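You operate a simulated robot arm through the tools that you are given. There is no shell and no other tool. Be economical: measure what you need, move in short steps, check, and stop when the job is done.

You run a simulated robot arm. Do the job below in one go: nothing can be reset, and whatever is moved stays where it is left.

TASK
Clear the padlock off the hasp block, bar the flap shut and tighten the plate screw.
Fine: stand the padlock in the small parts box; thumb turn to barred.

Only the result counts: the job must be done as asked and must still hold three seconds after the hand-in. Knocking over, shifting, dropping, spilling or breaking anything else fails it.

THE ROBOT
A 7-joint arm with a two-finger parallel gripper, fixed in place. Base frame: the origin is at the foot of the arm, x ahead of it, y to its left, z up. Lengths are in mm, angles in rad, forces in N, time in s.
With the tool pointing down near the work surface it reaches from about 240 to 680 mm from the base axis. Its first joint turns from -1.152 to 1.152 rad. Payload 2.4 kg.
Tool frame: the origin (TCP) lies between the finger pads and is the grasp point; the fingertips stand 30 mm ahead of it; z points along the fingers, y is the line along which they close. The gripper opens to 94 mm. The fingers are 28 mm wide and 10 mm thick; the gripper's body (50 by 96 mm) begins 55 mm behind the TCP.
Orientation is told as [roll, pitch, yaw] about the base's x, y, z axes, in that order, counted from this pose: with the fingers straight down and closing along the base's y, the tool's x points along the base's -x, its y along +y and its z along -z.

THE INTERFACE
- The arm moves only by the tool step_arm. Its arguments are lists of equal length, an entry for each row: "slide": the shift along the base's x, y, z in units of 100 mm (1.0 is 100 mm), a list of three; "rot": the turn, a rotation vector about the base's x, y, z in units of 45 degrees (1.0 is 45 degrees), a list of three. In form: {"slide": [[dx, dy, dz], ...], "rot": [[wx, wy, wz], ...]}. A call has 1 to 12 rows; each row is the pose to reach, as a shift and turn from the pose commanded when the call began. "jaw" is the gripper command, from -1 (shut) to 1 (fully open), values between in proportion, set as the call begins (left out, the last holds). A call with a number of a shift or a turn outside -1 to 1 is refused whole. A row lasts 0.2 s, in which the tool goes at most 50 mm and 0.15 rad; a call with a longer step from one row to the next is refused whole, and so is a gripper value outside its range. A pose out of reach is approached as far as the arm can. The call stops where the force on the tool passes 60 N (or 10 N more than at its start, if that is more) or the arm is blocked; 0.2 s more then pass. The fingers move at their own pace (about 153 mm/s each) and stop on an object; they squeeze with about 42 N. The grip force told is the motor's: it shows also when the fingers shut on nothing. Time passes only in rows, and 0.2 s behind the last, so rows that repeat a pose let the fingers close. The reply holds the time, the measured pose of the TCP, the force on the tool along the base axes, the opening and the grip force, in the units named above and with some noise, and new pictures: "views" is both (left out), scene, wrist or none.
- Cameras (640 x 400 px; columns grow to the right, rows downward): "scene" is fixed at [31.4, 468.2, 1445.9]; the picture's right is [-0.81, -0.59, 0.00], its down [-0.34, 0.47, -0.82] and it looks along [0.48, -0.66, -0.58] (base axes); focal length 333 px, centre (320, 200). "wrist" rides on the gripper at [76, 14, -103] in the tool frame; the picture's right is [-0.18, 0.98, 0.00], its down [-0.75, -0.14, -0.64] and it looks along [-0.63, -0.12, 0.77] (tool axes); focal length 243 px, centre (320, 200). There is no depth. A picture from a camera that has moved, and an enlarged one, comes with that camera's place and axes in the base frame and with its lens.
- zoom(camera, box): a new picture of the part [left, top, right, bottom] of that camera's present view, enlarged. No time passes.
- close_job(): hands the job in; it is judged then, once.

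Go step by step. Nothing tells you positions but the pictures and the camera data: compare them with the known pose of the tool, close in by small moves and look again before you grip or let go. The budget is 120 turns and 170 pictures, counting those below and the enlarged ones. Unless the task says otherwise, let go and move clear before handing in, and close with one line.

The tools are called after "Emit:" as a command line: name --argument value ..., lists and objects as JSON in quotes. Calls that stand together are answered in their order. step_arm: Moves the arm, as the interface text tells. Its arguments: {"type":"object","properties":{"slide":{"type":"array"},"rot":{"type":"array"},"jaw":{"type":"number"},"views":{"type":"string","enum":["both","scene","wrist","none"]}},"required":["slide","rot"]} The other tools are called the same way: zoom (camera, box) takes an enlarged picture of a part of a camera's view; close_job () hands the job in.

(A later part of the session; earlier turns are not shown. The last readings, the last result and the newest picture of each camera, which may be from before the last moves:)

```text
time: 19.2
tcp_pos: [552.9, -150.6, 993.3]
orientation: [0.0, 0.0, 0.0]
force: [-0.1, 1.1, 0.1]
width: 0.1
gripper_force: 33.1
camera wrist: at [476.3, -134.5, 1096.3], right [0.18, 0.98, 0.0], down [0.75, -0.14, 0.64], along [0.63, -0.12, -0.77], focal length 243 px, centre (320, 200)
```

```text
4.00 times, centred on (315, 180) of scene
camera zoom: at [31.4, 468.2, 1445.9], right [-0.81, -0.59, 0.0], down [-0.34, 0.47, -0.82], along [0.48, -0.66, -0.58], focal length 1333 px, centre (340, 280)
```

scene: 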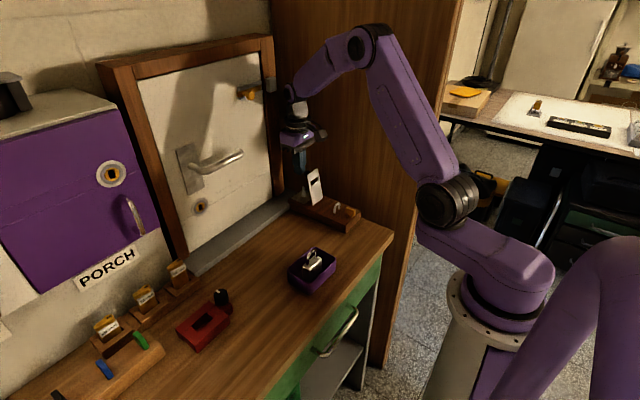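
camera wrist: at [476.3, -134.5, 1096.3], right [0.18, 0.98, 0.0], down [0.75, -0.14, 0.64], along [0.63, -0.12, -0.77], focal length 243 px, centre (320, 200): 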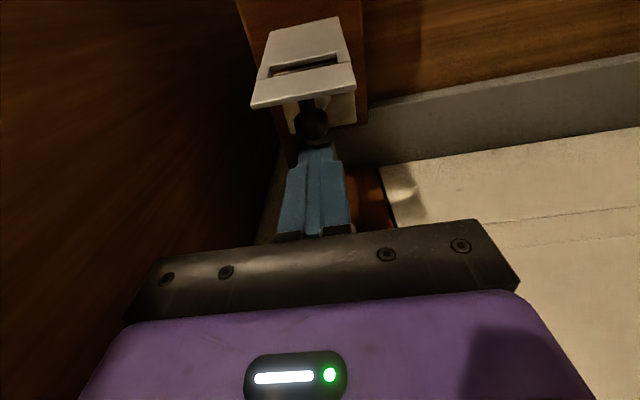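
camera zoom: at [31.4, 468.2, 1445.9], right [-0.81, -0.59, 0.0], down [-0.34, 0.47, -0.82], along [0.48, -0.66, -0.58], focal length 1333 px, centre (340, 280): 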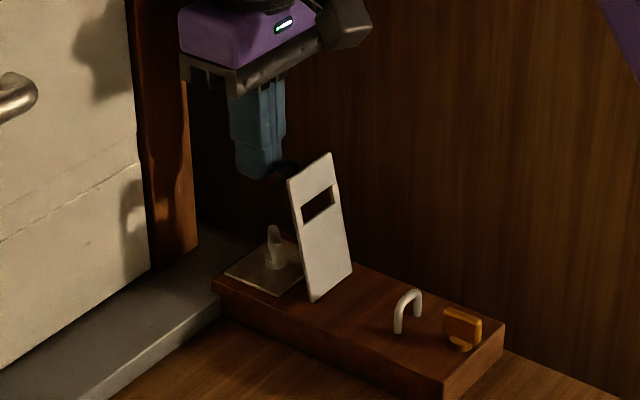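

Emit:
step_arm --slide '[[-0.1, 0.02, 0], [-0.2, 0.02, 0], [-0.3, 0.02, 0], [-0.4, 0.02, 0]]' --rot '[[0, 0, 0], [0, 0, 0], [0, 0, 0], [0, 0, 0]]'

Emit:
zoom --camera "scene" --box '[270, 130, 360, 230]'

```text
time: 20.2
tcp_pos: [513.1, -147.9, 993.4]
orientation: [0.0, 0.001, -0.001]
force: [0.9, -0.5, -0.1]
width: 0.2
gripper_force: 32.9
camera wrist: at [437.2, -132.0, 1097.1], right [0.18, 0.98, 0.0], down [0.75, -0.14, 0.64], along [0.63, -0.12, -0.77], focal length 243 px, centre (320, 200)
```

scene: 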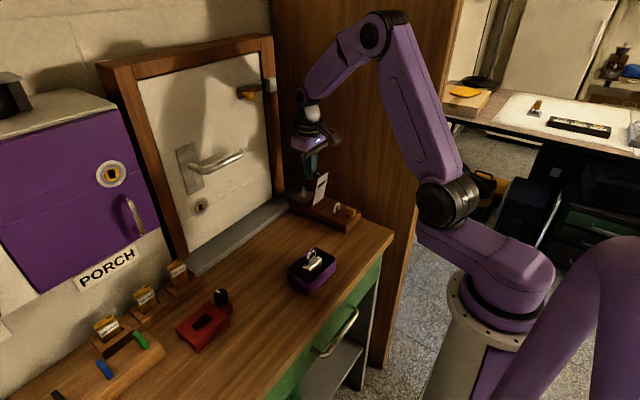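
wrist: 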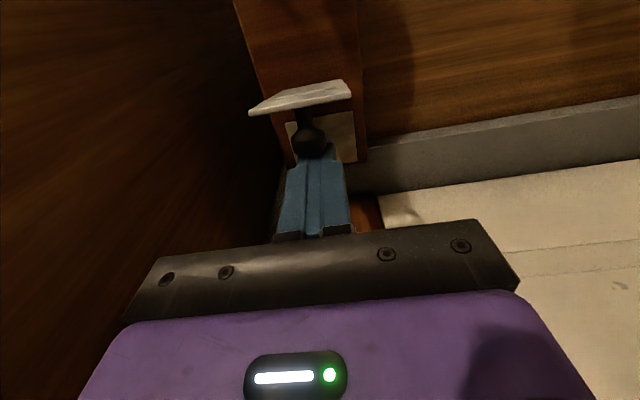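

```text
4.00 times, centred on (315, 180) of scene
camera zoom: at [31.4, 468.2, 1445.9], right [-0.81, -0.59, 0.0], down [-0.34, 0.47, -0.82], along [0.48, -0.66, -0.58], focal length 1333 px, centre (340, 280)
```

zoom: 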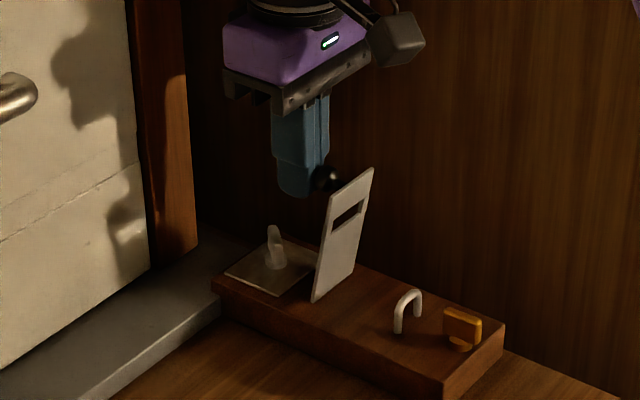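

The flap follows, held by friction. I'll keep pushing along the arc.

Emit:
step_arm --slide '[[-0.1, 0, 0], [-0.2, 0, 0], [-0.3, 0, 0], [-0.4, 0, -0.03], [-0.5, 0, -0.1], [-0.6, 0, -0.18]]' --rot '[[0, 0, 0], [0, 0, 0], [0, 0, 0], [0, 0, 0], [0, 0, 0], [0, 0, 0]]'

Emit:
zoom --camera "scene" --box '[270, 130, 360, 230]'

```text
time: 21.6
tcp_pos: [453.2, -147.5, 976.3]
orientation: [0.001, -0.001, -0.002]
force: [0.4, 0.1, -0.3]
width: 0.0
gripper_force: 33.5
camera wrist: at [377.0, -131.7, 1078.8], right [0.18, 0.98, 0.0], down [0.75, -0.14, 0.64], along [0.63, -0.12, -0.77], focal length 243 px, centre (320, 200)
```

scene: 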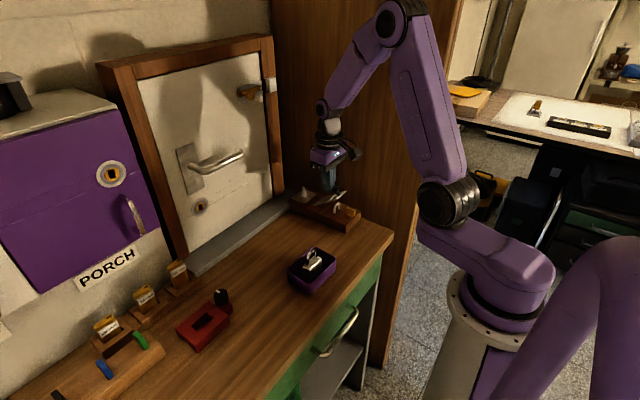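
wrist: 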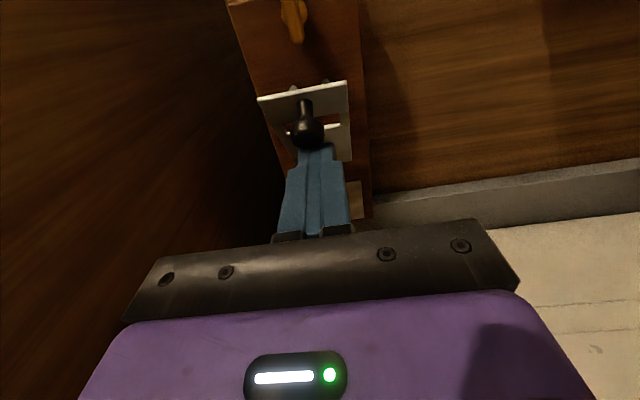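

```text
4.00 times, centred on (315, 180) of scene
camera zoom: at [31.4, 468.2, 1445.9], right [-0.81, -0.59, 0.0], down [-0.34, 0.47, -0.82], along [0.48, -0.66, -0.58], focal length 1333 px, centre (340, 280)
```

zoom: 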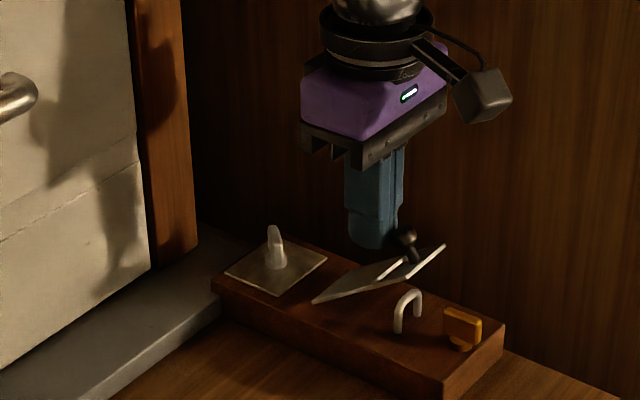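

The flap is about 39° above closed. I'll go above the knob and press it down.

Emit:
step_arm --slide '[[0.03, 0, 0.2], [0.03, 0, 0.36], [-0.15, 0, 0.36], [-0.36, 0, 0.36], [-0.36, 0, 0.26]]' --rot '[[0, 0, 0], [0, 0, 0], [0, 0, 0], [0, 0, 0], [0, 0, 0]]'

Emit:
zoom --camera "scene" --box '[270, 130, 360, 230]'

```text
time: 22.8
tcp_pos: [417.3, -146.4, 1003.3]
orientation: [0.001, 0.001, 0.001]
force: [-0.3, 0.3, -0.2]
width: 0.0
gripper_force: 32.4
camera wrist: at [340.5, -130.5, 1105.4], right [0.18, 0.98, 0.0], down [0.75, -0.14, 0.64], along [0.63, -0.12, -0.77], focal length 243 px, centre (320, 200)
```

scene: 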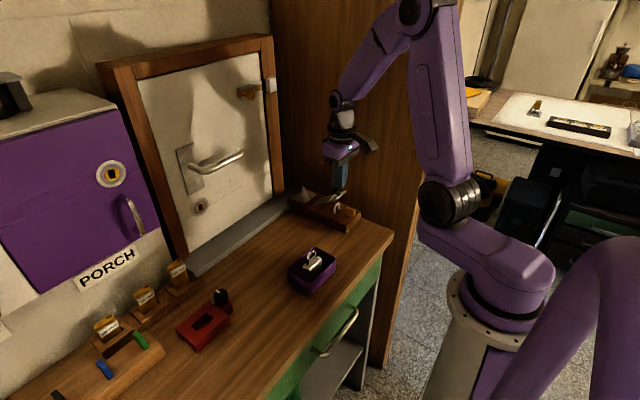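
wrist: 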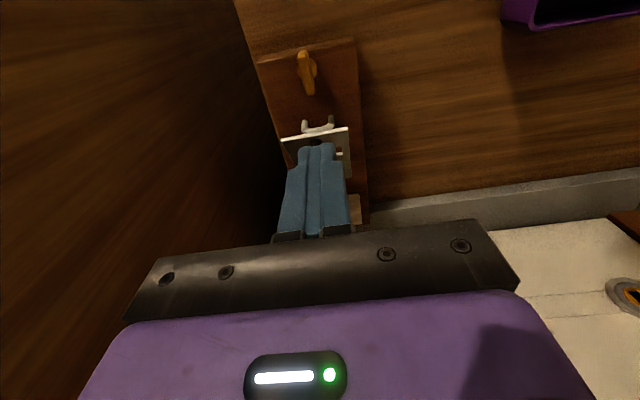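

```text
4.00 times, centred on (315, 180) of scene
camera zoom: at [31.3, 468.2, 1445.9], right [-0.81, -0.59, 0.0], down [-0.34, 0.47, -0.82], along [0.48, -0.66, -0.58], focal length 1333 px, centre (340, 280)
```

zoom: 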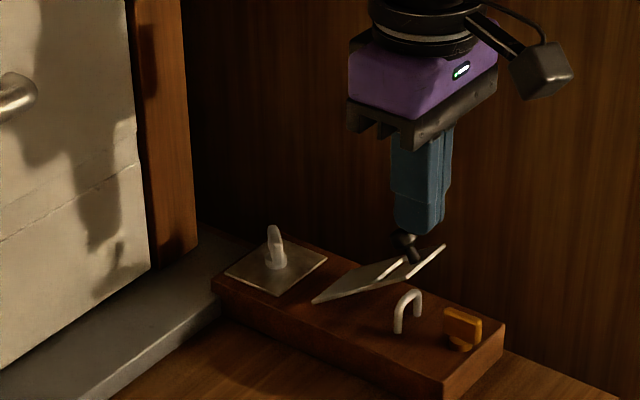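

Emit:
step_arm --slide '[[0, -0.02, -0.08], [-0.02, -0.02, -0.16], [-0.04, -0.02, -0.24], [-0.07, -0.02, -0.32], [-0.09, -0.02, -0.38]]' --rot '[[0, 0, 0], [0, 0, 0], [0, 0, 0], [0, 0, 0], [0, 0, 0]]'

Emit:
zoom --camera "scene" --box '[300, 170, 370, 235]'

```text
time: 24.0
tcp_pos: [410.6, -149.2, 965.2]
orientation: [0.001, 0.0, 0.0]
force: [-0.7, 0.4, -1.1]
width: 0.0
gripper_force: 33.2
camera wrist: at [332.2, -133.7, 1067.6], right [0.18, 0.98, 0.0], down [0.75, -0.14, 0.64], along [0.63, -0.12, -0.77], focal length 243 px, centre (320, 200)
```

scene: 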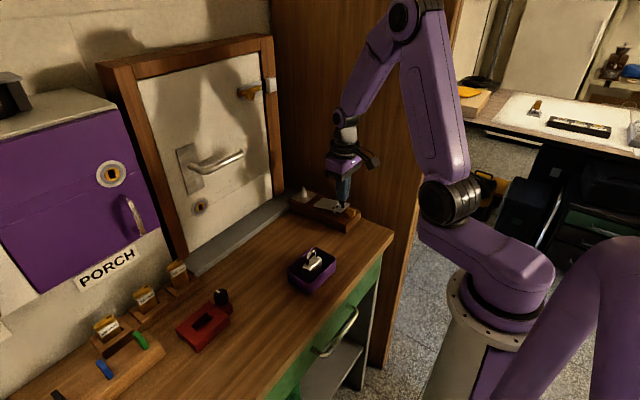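
wrist: 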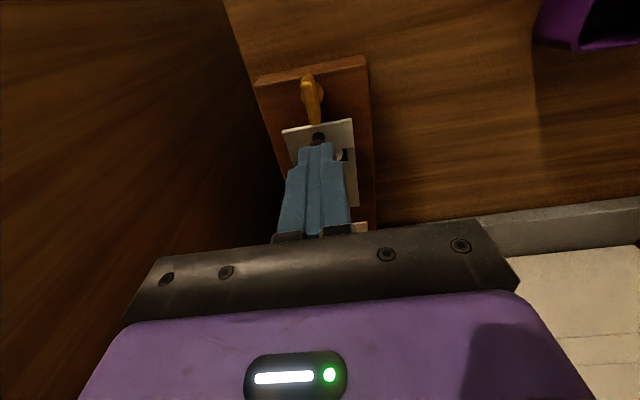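

```text
6.15 times, centred on (335, 202) of scene
camera zoom: at [31.4, 468.2, 1445.9], right [-0.81, -0.59, 0.0], down [-0.34, 0.47, -0.82], along [0.48, -0.66, -0.58], focal length 2051 px, centre (228, 185)
```

zoom: 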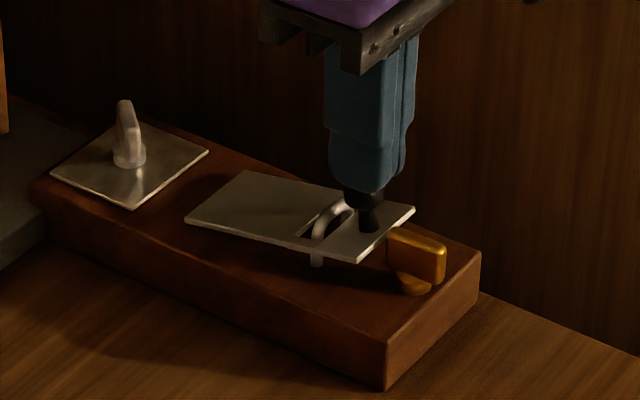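

Emit:
step_arm --slide '[[-0.01, 0, -0.02], [-0.02, 0, -0.04], [-0.03, 0, -0.06], [-0.03, 0, -0.06]]' --rot '[[0, 0, 0], [0, 0, 0], [0, 0, 0], [0, 0, 0]]' --views "none"

Emit:
zoom --camera "scene" --box '[310, 185, 360, 225]'

Emit:
zoom --camera "wrist" --box '[250, 50, 390, 170]'

```text
time: 25.0
tcp_pos: [406.2, -149.9, 958.0]
orientation: [-0.001, 0.0, 0.0]
force: [-0.5, 0.1, -0.1]
width: 0.1
gripper_force: 33.1
```

```text
10.00 times, centred on (335, 205) of scene
camera zoom: at [31.4, 468.2, 1445.9], right [-0.81, -0.59, 0.0], down [-0.34, 0.47, -0.82], along [0.48, -0.66, -0.58], focal length 3332 px, centre (170, 150)
```

zoom: 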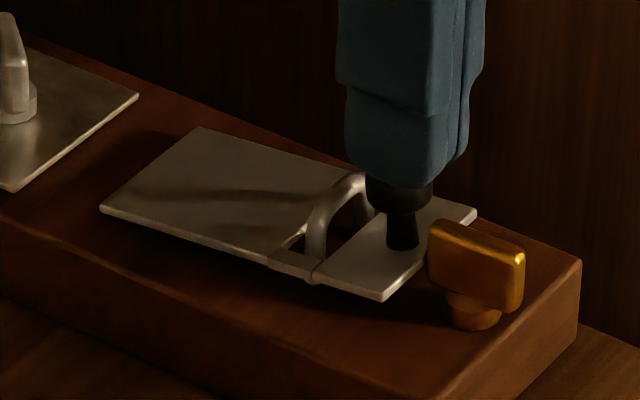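

```text
3.33 times, centred on (320, 110) of wrist
camera zoom: at [328.8, -134.0, 1060.6], right [0.18, 0.98, 0.0], down [0.75, -0.14, 0.64], along [0.63, -0.12, -0.77], focal length 809 px, centre (320, 500)
```

zoom: 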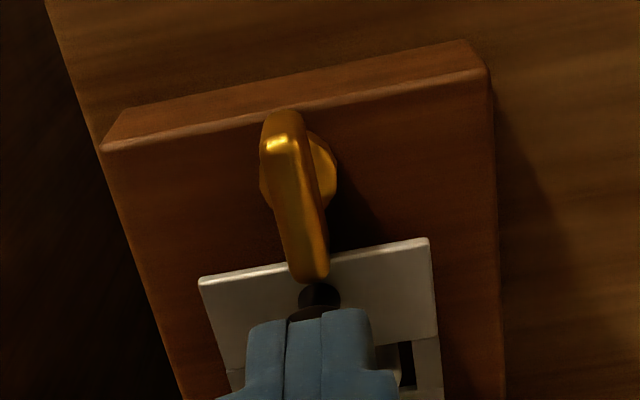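

Emit:
step_arm --slide '[[0, 0, -0.01], [0, 0, -0.02], [0, 0, -0.03], [0, 0, -0.03]]' --rot '[[0, 0, 0], [0, 0, 0], [0, 0, 0], [0, 0, 0]]' --views "none"

Emit:
zoom --camera "scene" --box '[310, 185, 360, 225]'

```text
time: 26.0
tcp_pos: [405.9, -150.4, 955.7]
orientation: [-0.001, -0.001, 0.001]
force: [-0.4, 0.4, 0.2]
width: 0.1
gripper_force: 33.2
```

```text
10.00 times, centred on (335, 205) of scene
camera zoom: at [31.4, 468.2, 1445.9], right [-0.81, -0.59, 0.0], down [-0.34, 0.47, -0.82], along [0.48, -0.66, -0.58], focal length 3332 px, centre (170, 150)
```

zoom: 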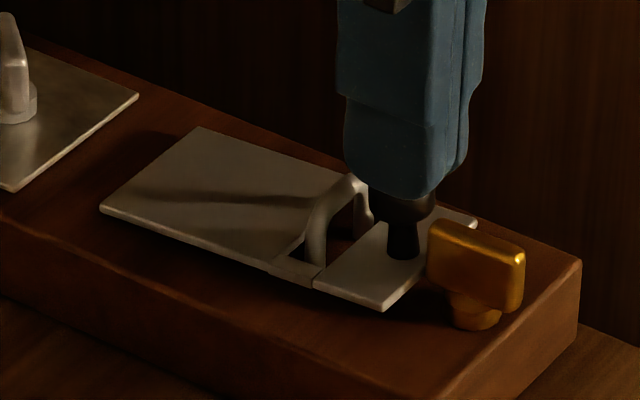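

Emit:
step_arm --slide '[[0, 0, -0.01], [0, 0, -0.02], [0, 0, -0.03], [0, 0, -0.03]]' --rot '[[0, 0, 0], [0, 0, 0], [0, 0, 0], [0, 0, 0]]' --views "none"

Emit:
zoom --camera "scene" --box '[310, 185, 360, 225]'

```text
time: 27.0
tcp_pos: [406.3, -149.1, 953.0]
orientation: [0.001, 0.0, -0.001]
force: [0.4, 0.7, 0.2]
width: 0.1
gripper_force: 33.1
```

```text
10.00 times, centred on (335, 205) of scene
camera zoom: at [31.4, 468.2, 1445.9], right [-0.81, -0.59, 0.0], down [-0.34, 0.47, -0.82], along [0.48, -0.66, -0.58], focal length 3332 px, centre (170, 150)
```

zoom: 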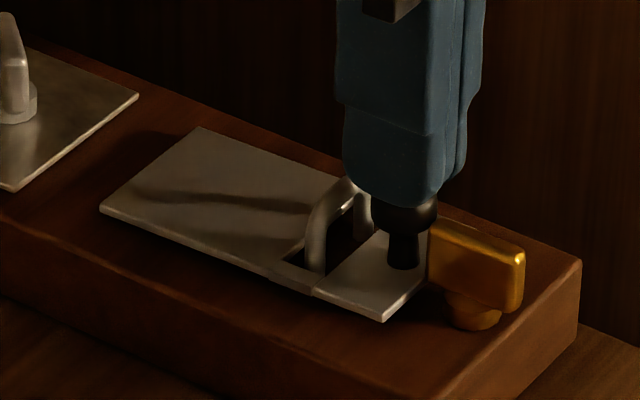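

Emit:
step_arm --slide '[[0, 0, -0.01], [0, 0, -0.02], [0, 0, -0.03], [0, 0, -0.03]]' --rot '[[0, 0, 0], [0, 0, 0], [0, 0, 0], [0, 0, 0]]' --views "none"

Emit:
zoom --camera "scene" --box '[310, 185, 360, 225]'

```text
time: 28.0
tcp_pos: [406.2, -148.9, 950.7]
orientation: [0.0, -0.001, 0.001]
force: [-0.2, -0.7, 1.2]
width: 0.0
gripper_force: 33.1
```

```text
10.00 times, centred on (335, 205) of scene
camera zoom: at [31.4, 468.2, 1445.9], right [-0.81, -0.59, 0.0], down [-0.34, 0.47, -0.82], along [0.48, -0.66, -0.58], focal length 3332 px, centre (170, 150)
```

zoom: 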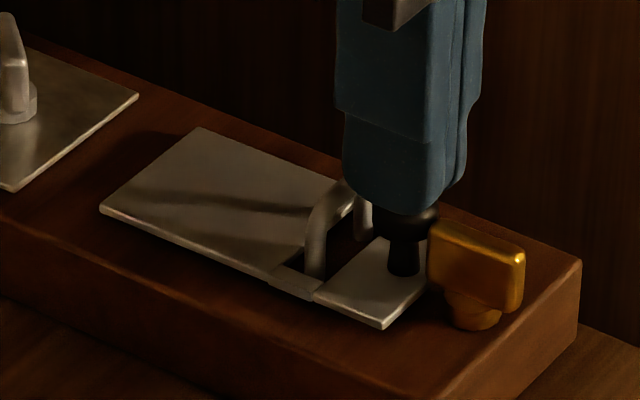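

Emit:
step_arm --slide '[[0, 0, -0.01], [0, 0, -0.02], [0, 0, -0.03], [0, 0, -0.03]]' --rot '[[0, 0, 0], [0, 0, 0], [0, 0, 0], [0, 0, 0]]' --views "none"

Emit:
zoom --camera "scene" --box '[310, 185, 360, 225]'

```text
time: 29.0
tcp_pos: [405.4, -151.0, 948.1]
orientation: [0.001, -0.002, 0.002]
force: [-10.1, 8.3, 47.5]
width: 0.0
gripper_force: 33.2
```

```text
10.00 times, centred on (335, 205) of scene
camera zoom: at [30.4, 468.7, 1445.7], right [-0.81, -0.59, 0.0], down [-0.34, 0.47, -0.82], along [0.48, -0.66, -0.58], focal length 3332 px, centre (170, 150)
```

zoom: 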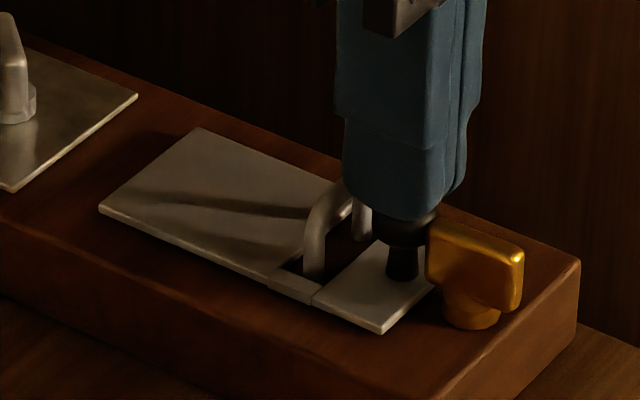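

The flap is pressed flush (47 N). I'll lift off and inspect the knob, paddle and flap.

Emit:
step_arm --slide '[[0, 0, 0.1], [-0.1, 0, 0.3], [-0.3, 0, 0.4], [-0.5, 0, 0.4]]' --rot '[[0, 0, 0], [0, 0, 0], [0, 0, 0], [0, 0, 0]]' --jaw 0.0 --views "wrist"

Emit:
zoom --camera "scene" --box '[310, 185, 360, 225]'

Emit:
zoom --camera "wrist" --box '[265, 120, 385, 240]'

```text
time: 30.0
tcp_pos: [354.6, -150.4, 987.6]
orientation: [0.001, 0.0, 0.0]
force: [-0.6, -0.2, -0.7]
width: 46.8
gripper_force: 0.1
camera wrist: at [277.3, -134.3, 1090.5], right [0.18, 0.98, 0.0], down [0.75, -0.14, 0.64], along [0.63, -0.12, -0.77], focal length 243 px, centre (320, 200)
```

wrist: 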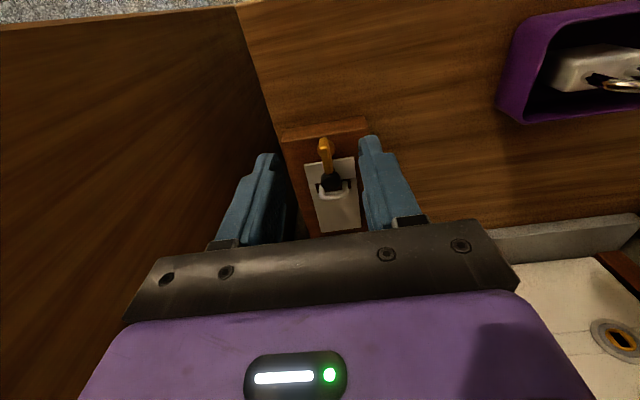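

```text
10.00 times, centred on (335, 205) of scene
camera zoom: at [31.4, 468.2, 1445.9], right [-0.81, -0.59, 0.0], down [-0.34, 0.47, -0.82], along [0.48, -0.66, -0.58], focal length 3332 px, centre (170, 150)
```

zoom: 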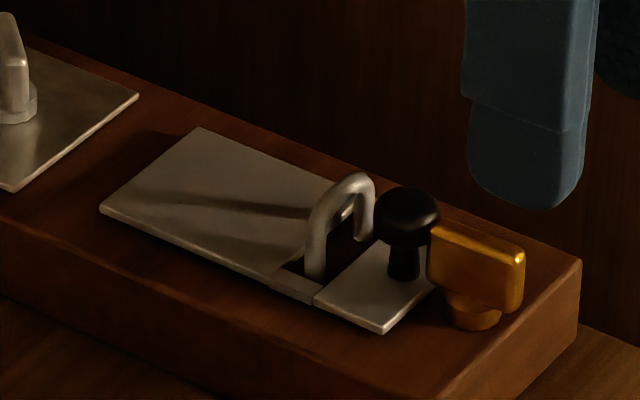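

```text
3.33 times, centred on (325, 180) of wrist
camera zoom: at [277.3, -134.3, 1090.5], right [0.18, 0.98, 0.0], down [0.75, -0.14, 0.64], along [0.63, -0.12, -0.77], focal length 809 px, centre (303, 267)
```

zoom: 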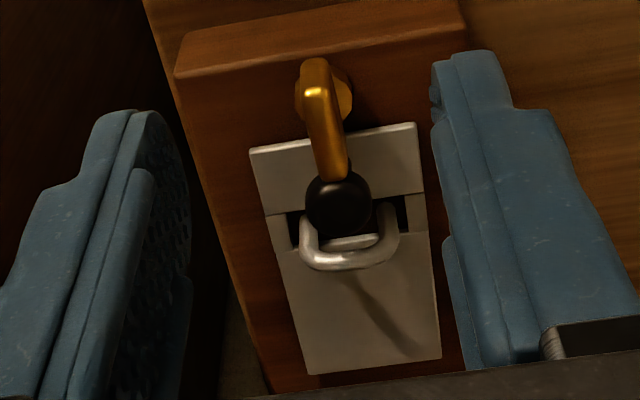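

With the paddle in line the flap closed freely, so in-line is the open position and barred should be across. I'll grip the paddle's near half, keeping the fingers clear of the knob.

Emit:
step_arm --slide '[[0.1, 0.02, -0.1], [0.17, 0.02, -0.3], [0.17, 0.02, -0.45], [0.17, 0.02, -0.54], [0.17, 0.02, -0.54]]' --rot '[[0, 0, 0], [0, 0, 0], [0, 0, 0], [0, 0, 0], [0, 0, 0]]' --jaw -0.3 --views "wrist"

Emit:
zoom --camera "scene" --box '[310, 175, 370, 230]'

Emit:
zoom --camera "wrist" --box '[240, 100, 400, 240]'

```text
time: 31.2
tcp_pos: [370.0, -148.3, 932.9]
orientation: [0.0, 0.001, 0.0]
force: [0.0, 0.1, -0.8]
width: 32.8
gripper_force: 0.1
camera wrist: at [294.2, -132.3, 1035.1], right [0.18, 0.98, 0.0], down [0.75, -0.14, 0.64], along [0.63, -0.12, -0.77], focal length 243 px, centre (320, 200)
```

wrist: 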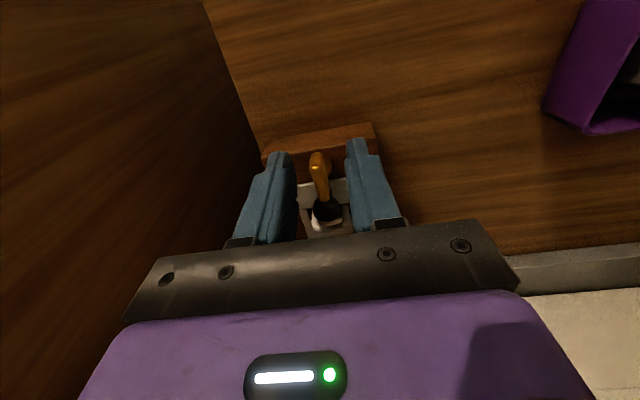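

```text
7.27 times, centred on (340, 202) of scene
camera zoom: at [31.4, 468.2, 1445.9], right [-0.81, -0.59, 0.0], down [-0.34, 0.47, -0.82], along [0.48, -0.66, -0.58], focal length 2424 px, centre (174, 182)
```

zoom: 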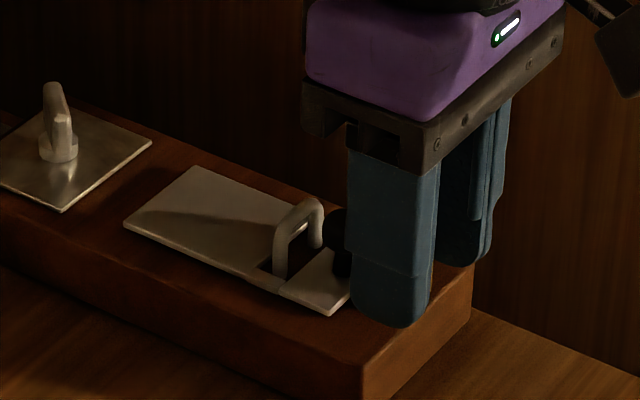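

```text
2.86 times, centred on (320, 170) of wrist
camera zoom: at [294.2, -132.3, 1035.1], right [0.18, 0.98, 0.0], down [0.75, -0.14, 0.64], along [0.63, -0.12, -0.77], focal length 693 px, centre (320, 286)
```

zoom: 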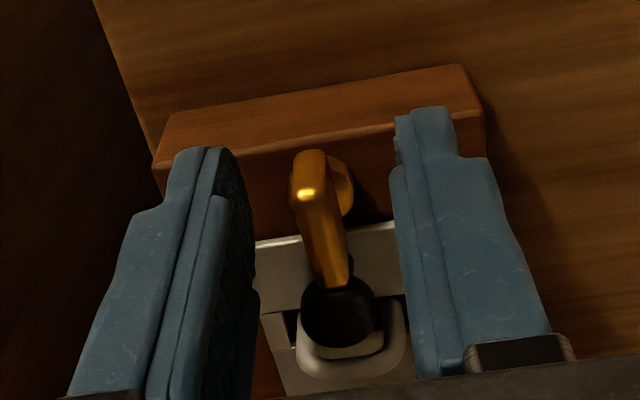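

Emit:
step_arm --slide '[[0, 0, 0], [0, 0, 0]]' --rot '[[0, 0, 0], [0, 0, 0]]' --jaw -1 --views "none"

Emit:
step_arm --slide '[[0.001, -0.014, 0], [0.004, -0.028, 0], [0.004, -0.028, 0]]' --rot '[[0, 0, 0.19], [0, 0, 0.38], [0, 0, 0.38]]' --views "wrist"

Emit:
zoom --camera "wrist" --box '[240, 100, 400, 240]'

```text
time: 31.8
tcp_pos: [370.1, -150.3, 932.7]
orientation: [0.0, -0.002, -0.004]
force: [-3.8, -16.9, -8.1]
width: 7.8
gripper_force: 41.9
```

```text
time: 32.6
tcp_pos: [372.3, -153.9, 932.9]
orientation: [0.001, 0.0, 0.297]
force: [-12.0, -29.9, -4.4]
width: 7.9
gripper_force: 41.8
camera wrist: at [293.8, -160.3, 1035.2], right [-0.11, 0.99, 0.0], down [0.76, 0.09, 0.64], along [0.64, 0.07, -0.77], focal length 243 px, centre (320, 200)
```

wrist: 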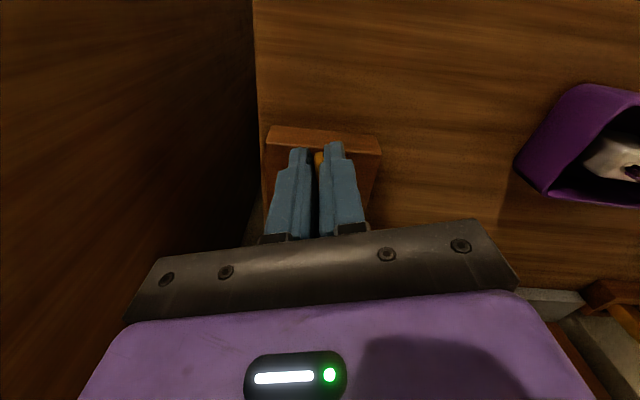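

```text
2.86 times, centred on (320, 170) of wrist
camera zoom: at [293.8, -160.3, 1035.2], right [-0.11, 0.99, 0.0], down [0.76, 0.09, 0.64], along [0.64, 0.07, -0.77], focal length 693 px, centre (320, 286)
```

zoom: 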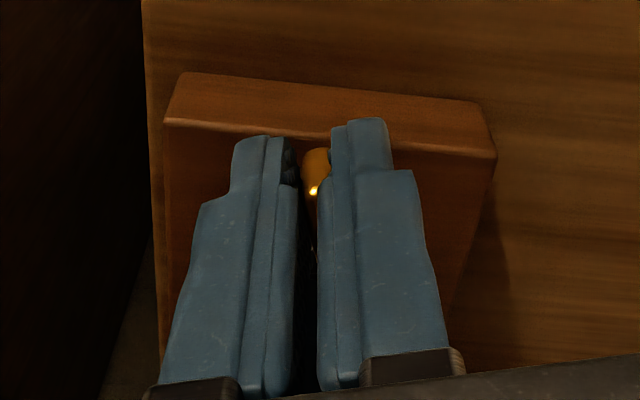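

The paddle follows counter-clockwise, but a full turn that way would swing the camera into the side panel. I'll turn it back through zero and test whether clockwise is allowed.

Emit:
step_arm --slide '[[-0.005, -0.005, 0], [-0.005, 0.01, 0], [-0.005, 0.02, 0], [-0.003, 0.03, 0], [-0.003, 0.03, 0]]' --rot '[[0, 0, -0.19], [0, 0, -0.38], [0, 0, -0.5], [0, 0, -0.63], [0, 0, -0.63]]' --views "wrist"

Emit:
zoom --camera "wrist" --box '[240, 100, 400, 240]'

Emit:
zoom --camera "scene" --box '[310, 175, 370, 230]'

```text
time: 33.8
tcp_pos: [371.2, -148.5, 932.4]
orientation: [0.0, -0.001, -0.198]
force: [-11.4, -23.2, -3.1]
width: 11.0
gripper_force: 44.3
camera wrist: at [299.4, -118.2, 1035.3], right [0.37, 0.93, 0.0], down [0.71, -0.29, 0.64], along [0.6, -0.24, -0.77], focal length 243 px, centre (320, 200)
```

wrist: 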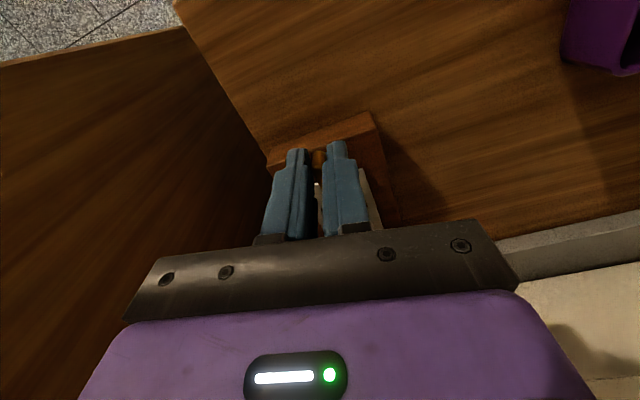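

```text
2.86 times, centred on (320, 170) of wrist
camera zoom: at [299.4, -118.2, 1035.3], right [0.37, 0.93, 0.0], down [0.71, -0.29, 0.64], along [0.6, -0.24, -0.77], focal length 693 px, centre (320, 286)
```

zoom: 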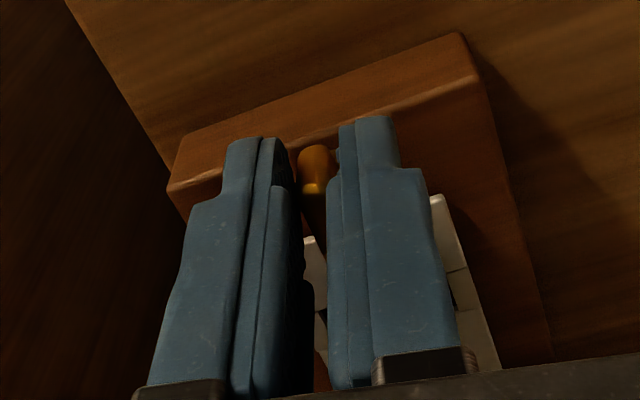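

```text
7.27 times, centred on (340, 202) of scene
camera zoom: at [31.1, 467.6, 1446.1], right [-0.81, -0.59, 0.0], down [-0.34, 0.47, -0.82], along [0.48, -0.66, -0.58], focal length 2424 px, centre (174, 182)
```

zoom: 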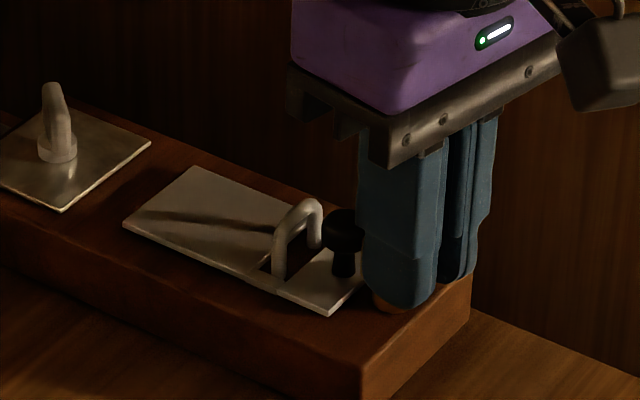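

Clockwise is a hard stop (the jaws were forced open), so barred is 90° counter-clockwise. I'll grip-turn it part way, then finish by pushing the near end with closed fingers, which keeps the hand clear of the panel.

Emit:
step_arm --slide '[[0, -0.015, 0], [0, -0.025, 0], [0.002, -0.035, 0], [0.007, -0.05, 0], [0.012, -0.064, 0], [0.012, -0.064, 0]]' --rot '[[0, 0, 0.17], [0, 0, 0.34], [0, 0, 0.52], [0, 0, 0.7], [0, 0, 0.885], [0, 0, 0.885]]' --views "wrist"

Emit:
zoom --camera "scene" --box '[310, 135, 400, 230]'

```text
time: 35.2
tcp_pos: [372.4, -155.4, 932.8]
orientation: [-0.001, -0.002, 0.498]
force: [-17.7, -21.0, 25.0]
width: 8.0
gripper_force: 42.0
camera wrist: at [298.9, -177.1, 1034.7], right [-0.31, 0.95, 0.0], down [0.73, 0.24, 0.64], along [0.61, 0.2, -0.77], focal length 243 px, centre (320, 200)
```

wrist: 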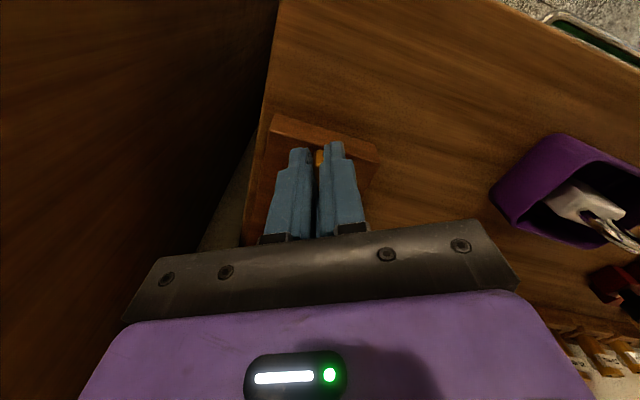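

```text
4.21 times, centred on (355, 182) of scene
camera zoom: at [30.6, 467.8, 1446.0], right [-0.81, -0.59, 0.0], down [-0.34, 0.47, -0.82], along [0.48, -0.66, -0.58], focal length 1403 px, centre (173, 274)
```

zoom: 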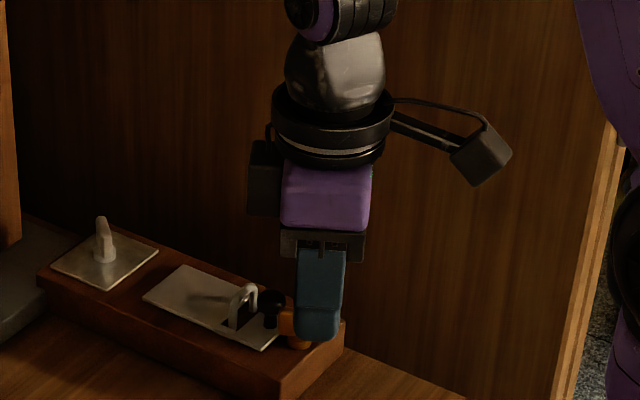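

Emit:
step_arm --slide '[[0, 0, 0], [0, 0, 0], [0, 0, 0.2], [0, 0, 0.4]]' --rot '[[0, 0, 0], [0, 0, 0], [0, 0, 0], [0, 0, 0]]' --jaw -0.5 --views "wrist"

Emit:
zoom --camera "wrist" --box '[240, 100, 400, 240]'

Emit:
zoom --camera "scene" --box '[310, 185, 360, 225]'

```text
time: 36.2
tcp_pos: [373.4, -154.3, 973.2]
orientation: [0.001, -0.001, 0.5]
force: [-0.1, 0.8, 0.2]
width: 23.4
gripper_force: 0.0
camera wrist: at [299.2, -176.1, 1074.7], right [-0.31, 0.95, 0.0], down [0.73, 0.24, 0.64], along [0.61, 0.2, -0.77], focal length 243 px, centre (320, 200)
```

wrist: 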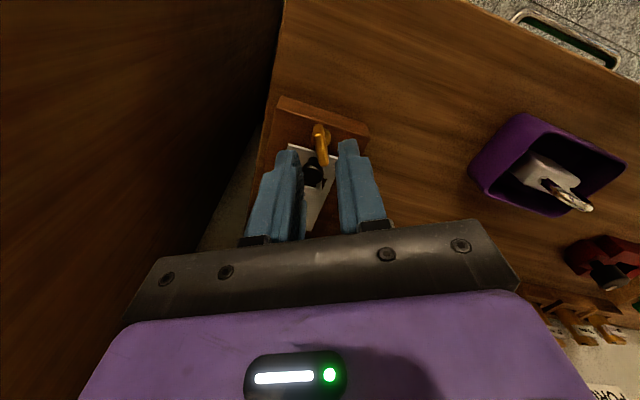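

```text
2.86 times, centred on (320, 170) of wrist
camera zoom: at [299.2, -176.1, 1074.7], right [-0.31, 0.95, 0.0], down [0.73, 0.24, 0.64], along [0.61, 0.2, -0.77], focal length 693 px, centre (320, 286)
```

zoom: 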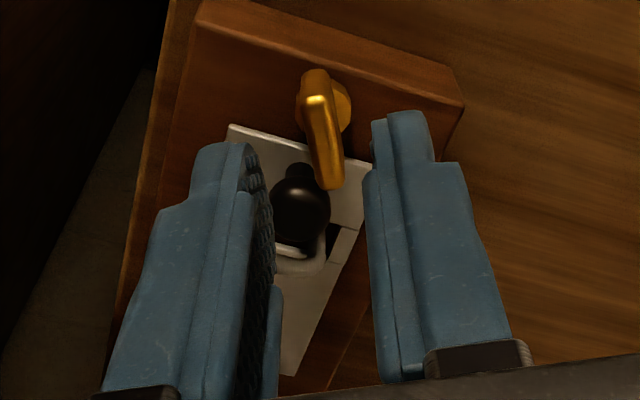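

```text
10.00 times, centred on (335, 205) of scene
camera zoom: at [31.4, 468.2, 1445.9], right [-0.81, -0.59, 0.0], down [-0.34, 0.47, -0.82], along [0.48, -0.66, -0.58], focal length 3332 px, centre (170, 150)
```

zoom: 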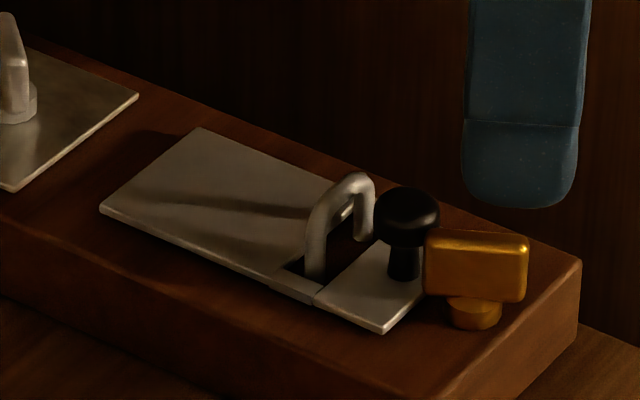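

The paddle has turned about 28° and stays there. To keep clear of the panel I'll yaw the hand by -90°, with the camera toward +y, and push the near end in +x.

Emit:
step_arm --slide '[[-0.05, 0, 0.1], [-0.1, 0, 0.2], [-0.15, 0, 0.2], [-0.2, 0, 0.2], [-0.2, 0, 0.2], [-0.2, 0, 0.2]]' --rot '[[0, 0, -0.17], [0, 0, -0.34], [0, 0, -0.51], [0, 0, -0.68], [0, 0, -0.85], [0, 0, -1.0]]' --jaw -1 --views "none"

Emit:
step_arm --slide '[[0, 0, 0], [0, 0, 0], [0, 0, 0], [0, 0, 0], [0, 0, 0], [0, 0, 0]]' --rot '[[0, 0, -0.17], [0, 0, -0.34], [0, 0, -0.51], [0, 0, -0.68], [0, 0, -0.85], [0, 0, -1.0]]' --views "none"

Emit:
step_arm --slide '[[0, 0, 0], [0, 0, 0], [0, 0, 0], [0, 0, 0]]' --rot '[[0, 0, -0.17], [0, 0, -0.34], [0, 0, -0.51], [0, 0, -0.64]]' --views "both"

```text
time: 37.6
tcp_pos: [353.2, -153.3, 993.3]
orientation: [-0.001, 0.0, -0.29]
force: [0.4, -0.6, 0.1]
width: 0.1
gripper_force: 33.4
```

```text
time: 39.0
tcp_pos: [353.2, -154.0, 993.5]
orientation: [0.0, -0.001, -1.075]
force: [-0.5, -0.4, -0.2]
width: 0.1
gripper_force: 32.8
```

```text
time: 40.0
tcp_pos: [353.7, -156.0, 993.2]
orientation: [-0.001, -0.001, -1.579]
force: [0.3, -0.6, 0.1]
width: 0.3
gripper_force: 33.2
camera wrist: at [368.0, -76.8, 1095.7], right [0.98, -0.19, 0.0], down [-0.15, -0.75, 0.64], along [-0.12, -0.63, -0.77], focal length 243 px, centre (320, 200)
```

scene: 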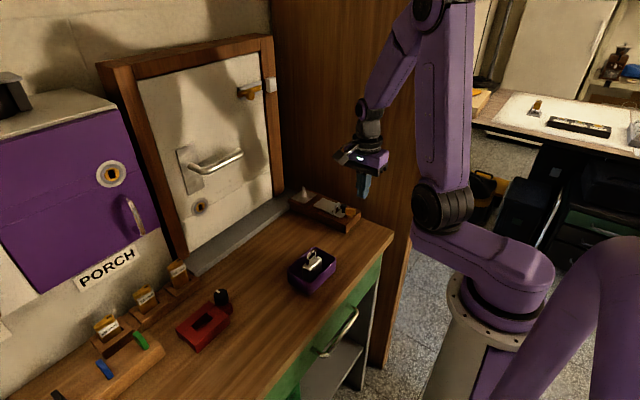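
wrist: 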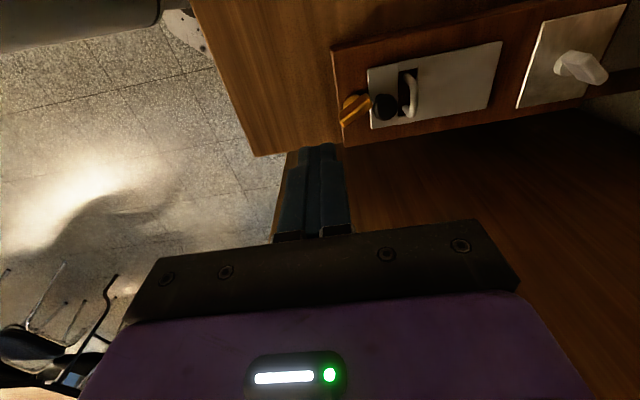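

Emit:
step_arm --slide '[[-0.08, -0.09, -0.2], [-0.08, -0.09, -0.45], [-0.08, -0.09, -0.6], [0, -0.09, -0.6], [0.05, -0.09, -0.6], [0.1, -0.09, -0.6]]' --rot '[[0, 0, 0], [0, 0, 0], [0, 0, 0], [0, 0, 0], [0, 0, 0], [0, 0, 0]]' --views "none"

Emit:
zoom --camera "wrist" --box '[260, 50, 440, 200]'

Emit:
zoom --camera "scene" --box '[310, 175, 370, 230]'

```text
time: 41.4
tcp_pos: [358.8, -162.5, 933.7]
orientation: [-0.012, 0.006, -1.579]
force: [-33.4, -9.1, 20.1]
width: 0.1
gripper_force: 33.2
```

```text
2.67 times, centred on (350, 125) of wrist
camera zoom: at [374.4, -85.3, 1035.9], right [0.98, -0.19, -0.01], down [-0.14, -0.76, 0.64], along [-0.13, -0.63, -0.77], focal length 647 px, centre (240, 400)
```

zoom: 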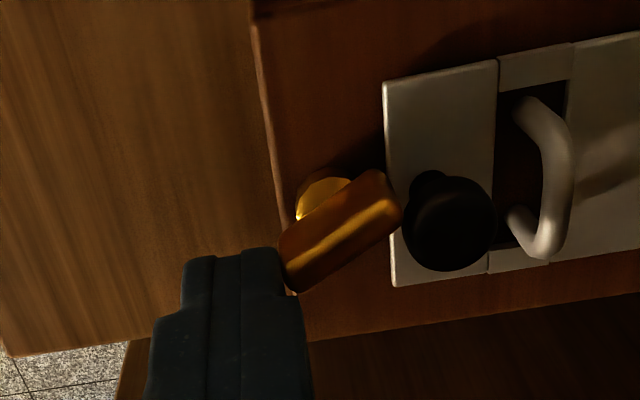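

```text
7.27 times, centred on (340, 202) of scene
camera zoom: at [30.2, 468.1, 1445.9], right [-0.81, -0.59, 0.0], down [-0.34, 0.47, -0.82], along [0.48, -0.66, -0.58], focal length 2424 px, centre (174, 182)
```

zoom: 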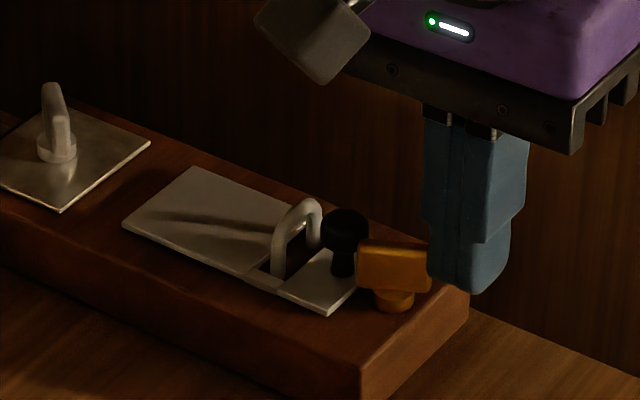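

Friction is too high for that push at such a short lever. I'll back off and try rotating the hand to -2.55 rad so it can grip the paddle from the opposite yaw.

Emit:
step_arm --slide '[[-0.15, 0, 0], [-0.15, 0, 0.3], [-0.1, 0, 0.55], [0, 0.1, 0.6]]' --rot '[[0, 0, 0], [0, 0, 0], [0, 0, 0], [0, 0, 0]]' --views "none"

Emit:
step_arm --slide '[[0, 0, 0], [0, 0, 0], [0, 0, 0], [0, 0, 0], [0, 0, 0], [0, 0, 0]]' --rot '[[0, 0, -0.17], [0, 0, -0.34], [0, 0, -0.51], [0, 0, -0.68], [0, 0, -0.85], [0, 0, -1.0]]' --views "wrist"

```text
time: 42.4
tcp_pos: [362.9, -151.8, 993.2]
orientation: [0.001, 0.001, -1.574]
force: [0.2, 0.0, -0.1]
width: 0.1
gripper_force: 33.1
```

```text
time: 43.8
tcp_pos: [364.6, -152.2, 992.0]
orientation: [0.0, 0.0, -2.363]
force: [1.2, 0.3, 0.0]
width: 0.0
gripper_force: 32.6
camera wrist: at [427.7, -108.3, 1094.9], right [0.56, -0.83, 0.0], down [-0.64, -0.43, 0.64], along [-0.53, -0.36, -0.77], focal length 243 px, centre (320, 200)
```

wrist: 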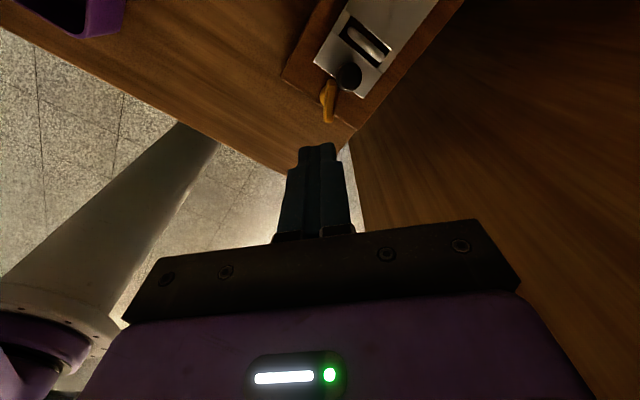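

Emit:
zoom --camera "wrist" --box '[280, 20, 400, 140]'

Emit:
zoom --camera "scene" --box '[310, 185, 360, 225]'

```text
3.33 times, centred on (340, 80) of wrist
camera zoom: at [427.7, -108.3, 1094.9], right [0.56, -0.83, 0.0], down [-0.64, -0.43, 0.64], along [-0.53, -0.36, -0.77], focal length 809 px, centre (253, 600)
```

zoom: 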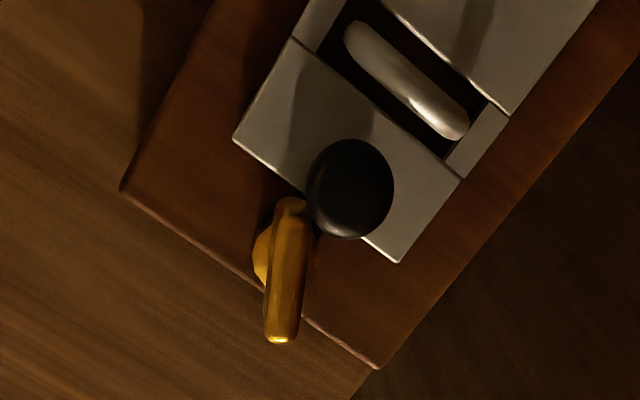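

```text
10.00 times, centred on (335, 205) of scene
camera zoom: at [31.4, 468.2, 1445.9], right [-0.81, -0.59, 0.0], down [-0.34, 0.47, -0.82], along [0.48, -0.66, -0.58], focal length 3332 px, centre (170, 150)
```

zoom: 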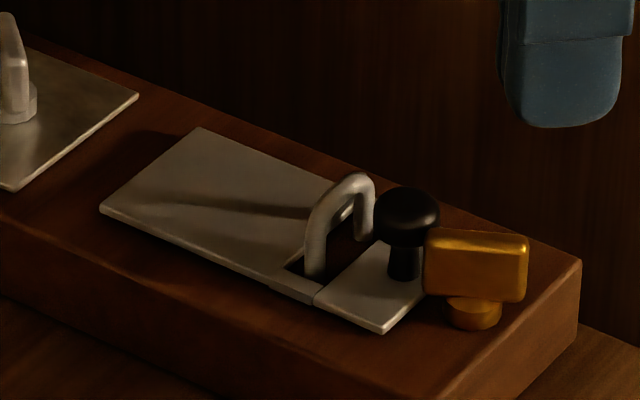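

Emit:
step_arm --slide '[[0.03, -0.01, 0], [0.075, -0.025, 0], [0.075, -0.025, -0.15], [0.075, -0.025, -0.3]]' --rot '[[0, 0, -0.17], [0, 0, -0.35], [0, 0, -0.35], [0, 0, -0.35]]' --jaw -0.5 --views "wrist"

Emit:
zoom --camera "wrist" --box '[250, 60, 400, 200]'

Emit:
zoom --camera "scene" --box '[310, 165, 370, 230]'

```text
time: 44.8
tcp_pos: [371.7, -154.2, 962.3]
orientation: [0.001, -0.001, -2.634]
force: [-1.0, -0.1, 0.9]
width: 23.3
gripper_force: 0.1
camera wrist: at [444.0, -129.4, 1064.6], right [0.32, -0.95, 0.0], down [-0.73, -0.24, 0.64], along [-0.61, -0.2, -0.77], focal length 243 px, centre (320, 200)
```

wrist: 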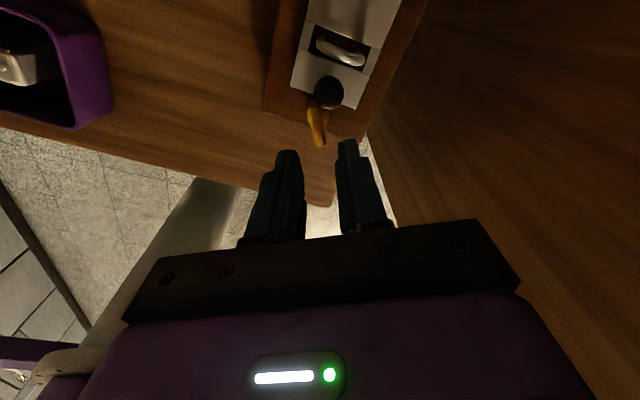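

```text
2.86 times, centred on (325, 130) of wrist
camera zoom: at [444.0, -129.4, 1064.6], right [0.32, -0.95, 0.0], down [-0.73, -0.24, 0.64], along [-0.61, -0.2, -0.77], focal length 693 px, centre (306, 400)
```

zoom: 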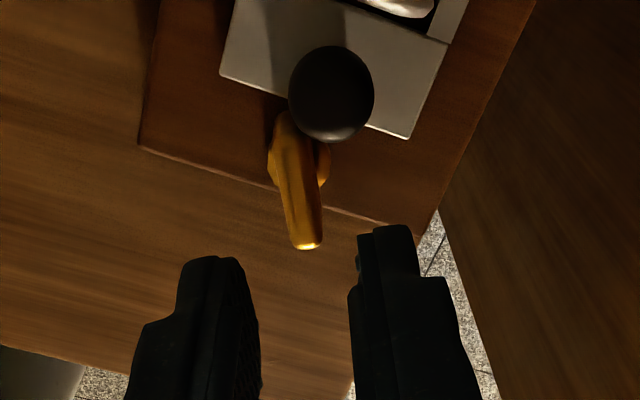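

```text
6.15 times, centred on (340, 198) of scene
camera zoom: at [31.4, 468.2, 1445.9], right [-0.81, -0.59, 0.0], down [-0.34, 0.47, -0.82], along [0.48, -0.66, -0.58], focal length 2051 px, centre (197, 215)
```

zoom: 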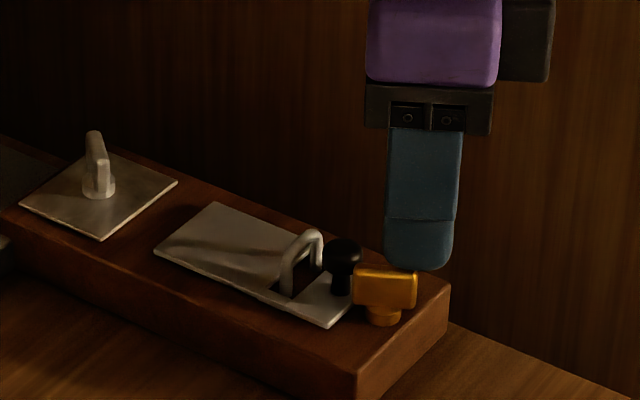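

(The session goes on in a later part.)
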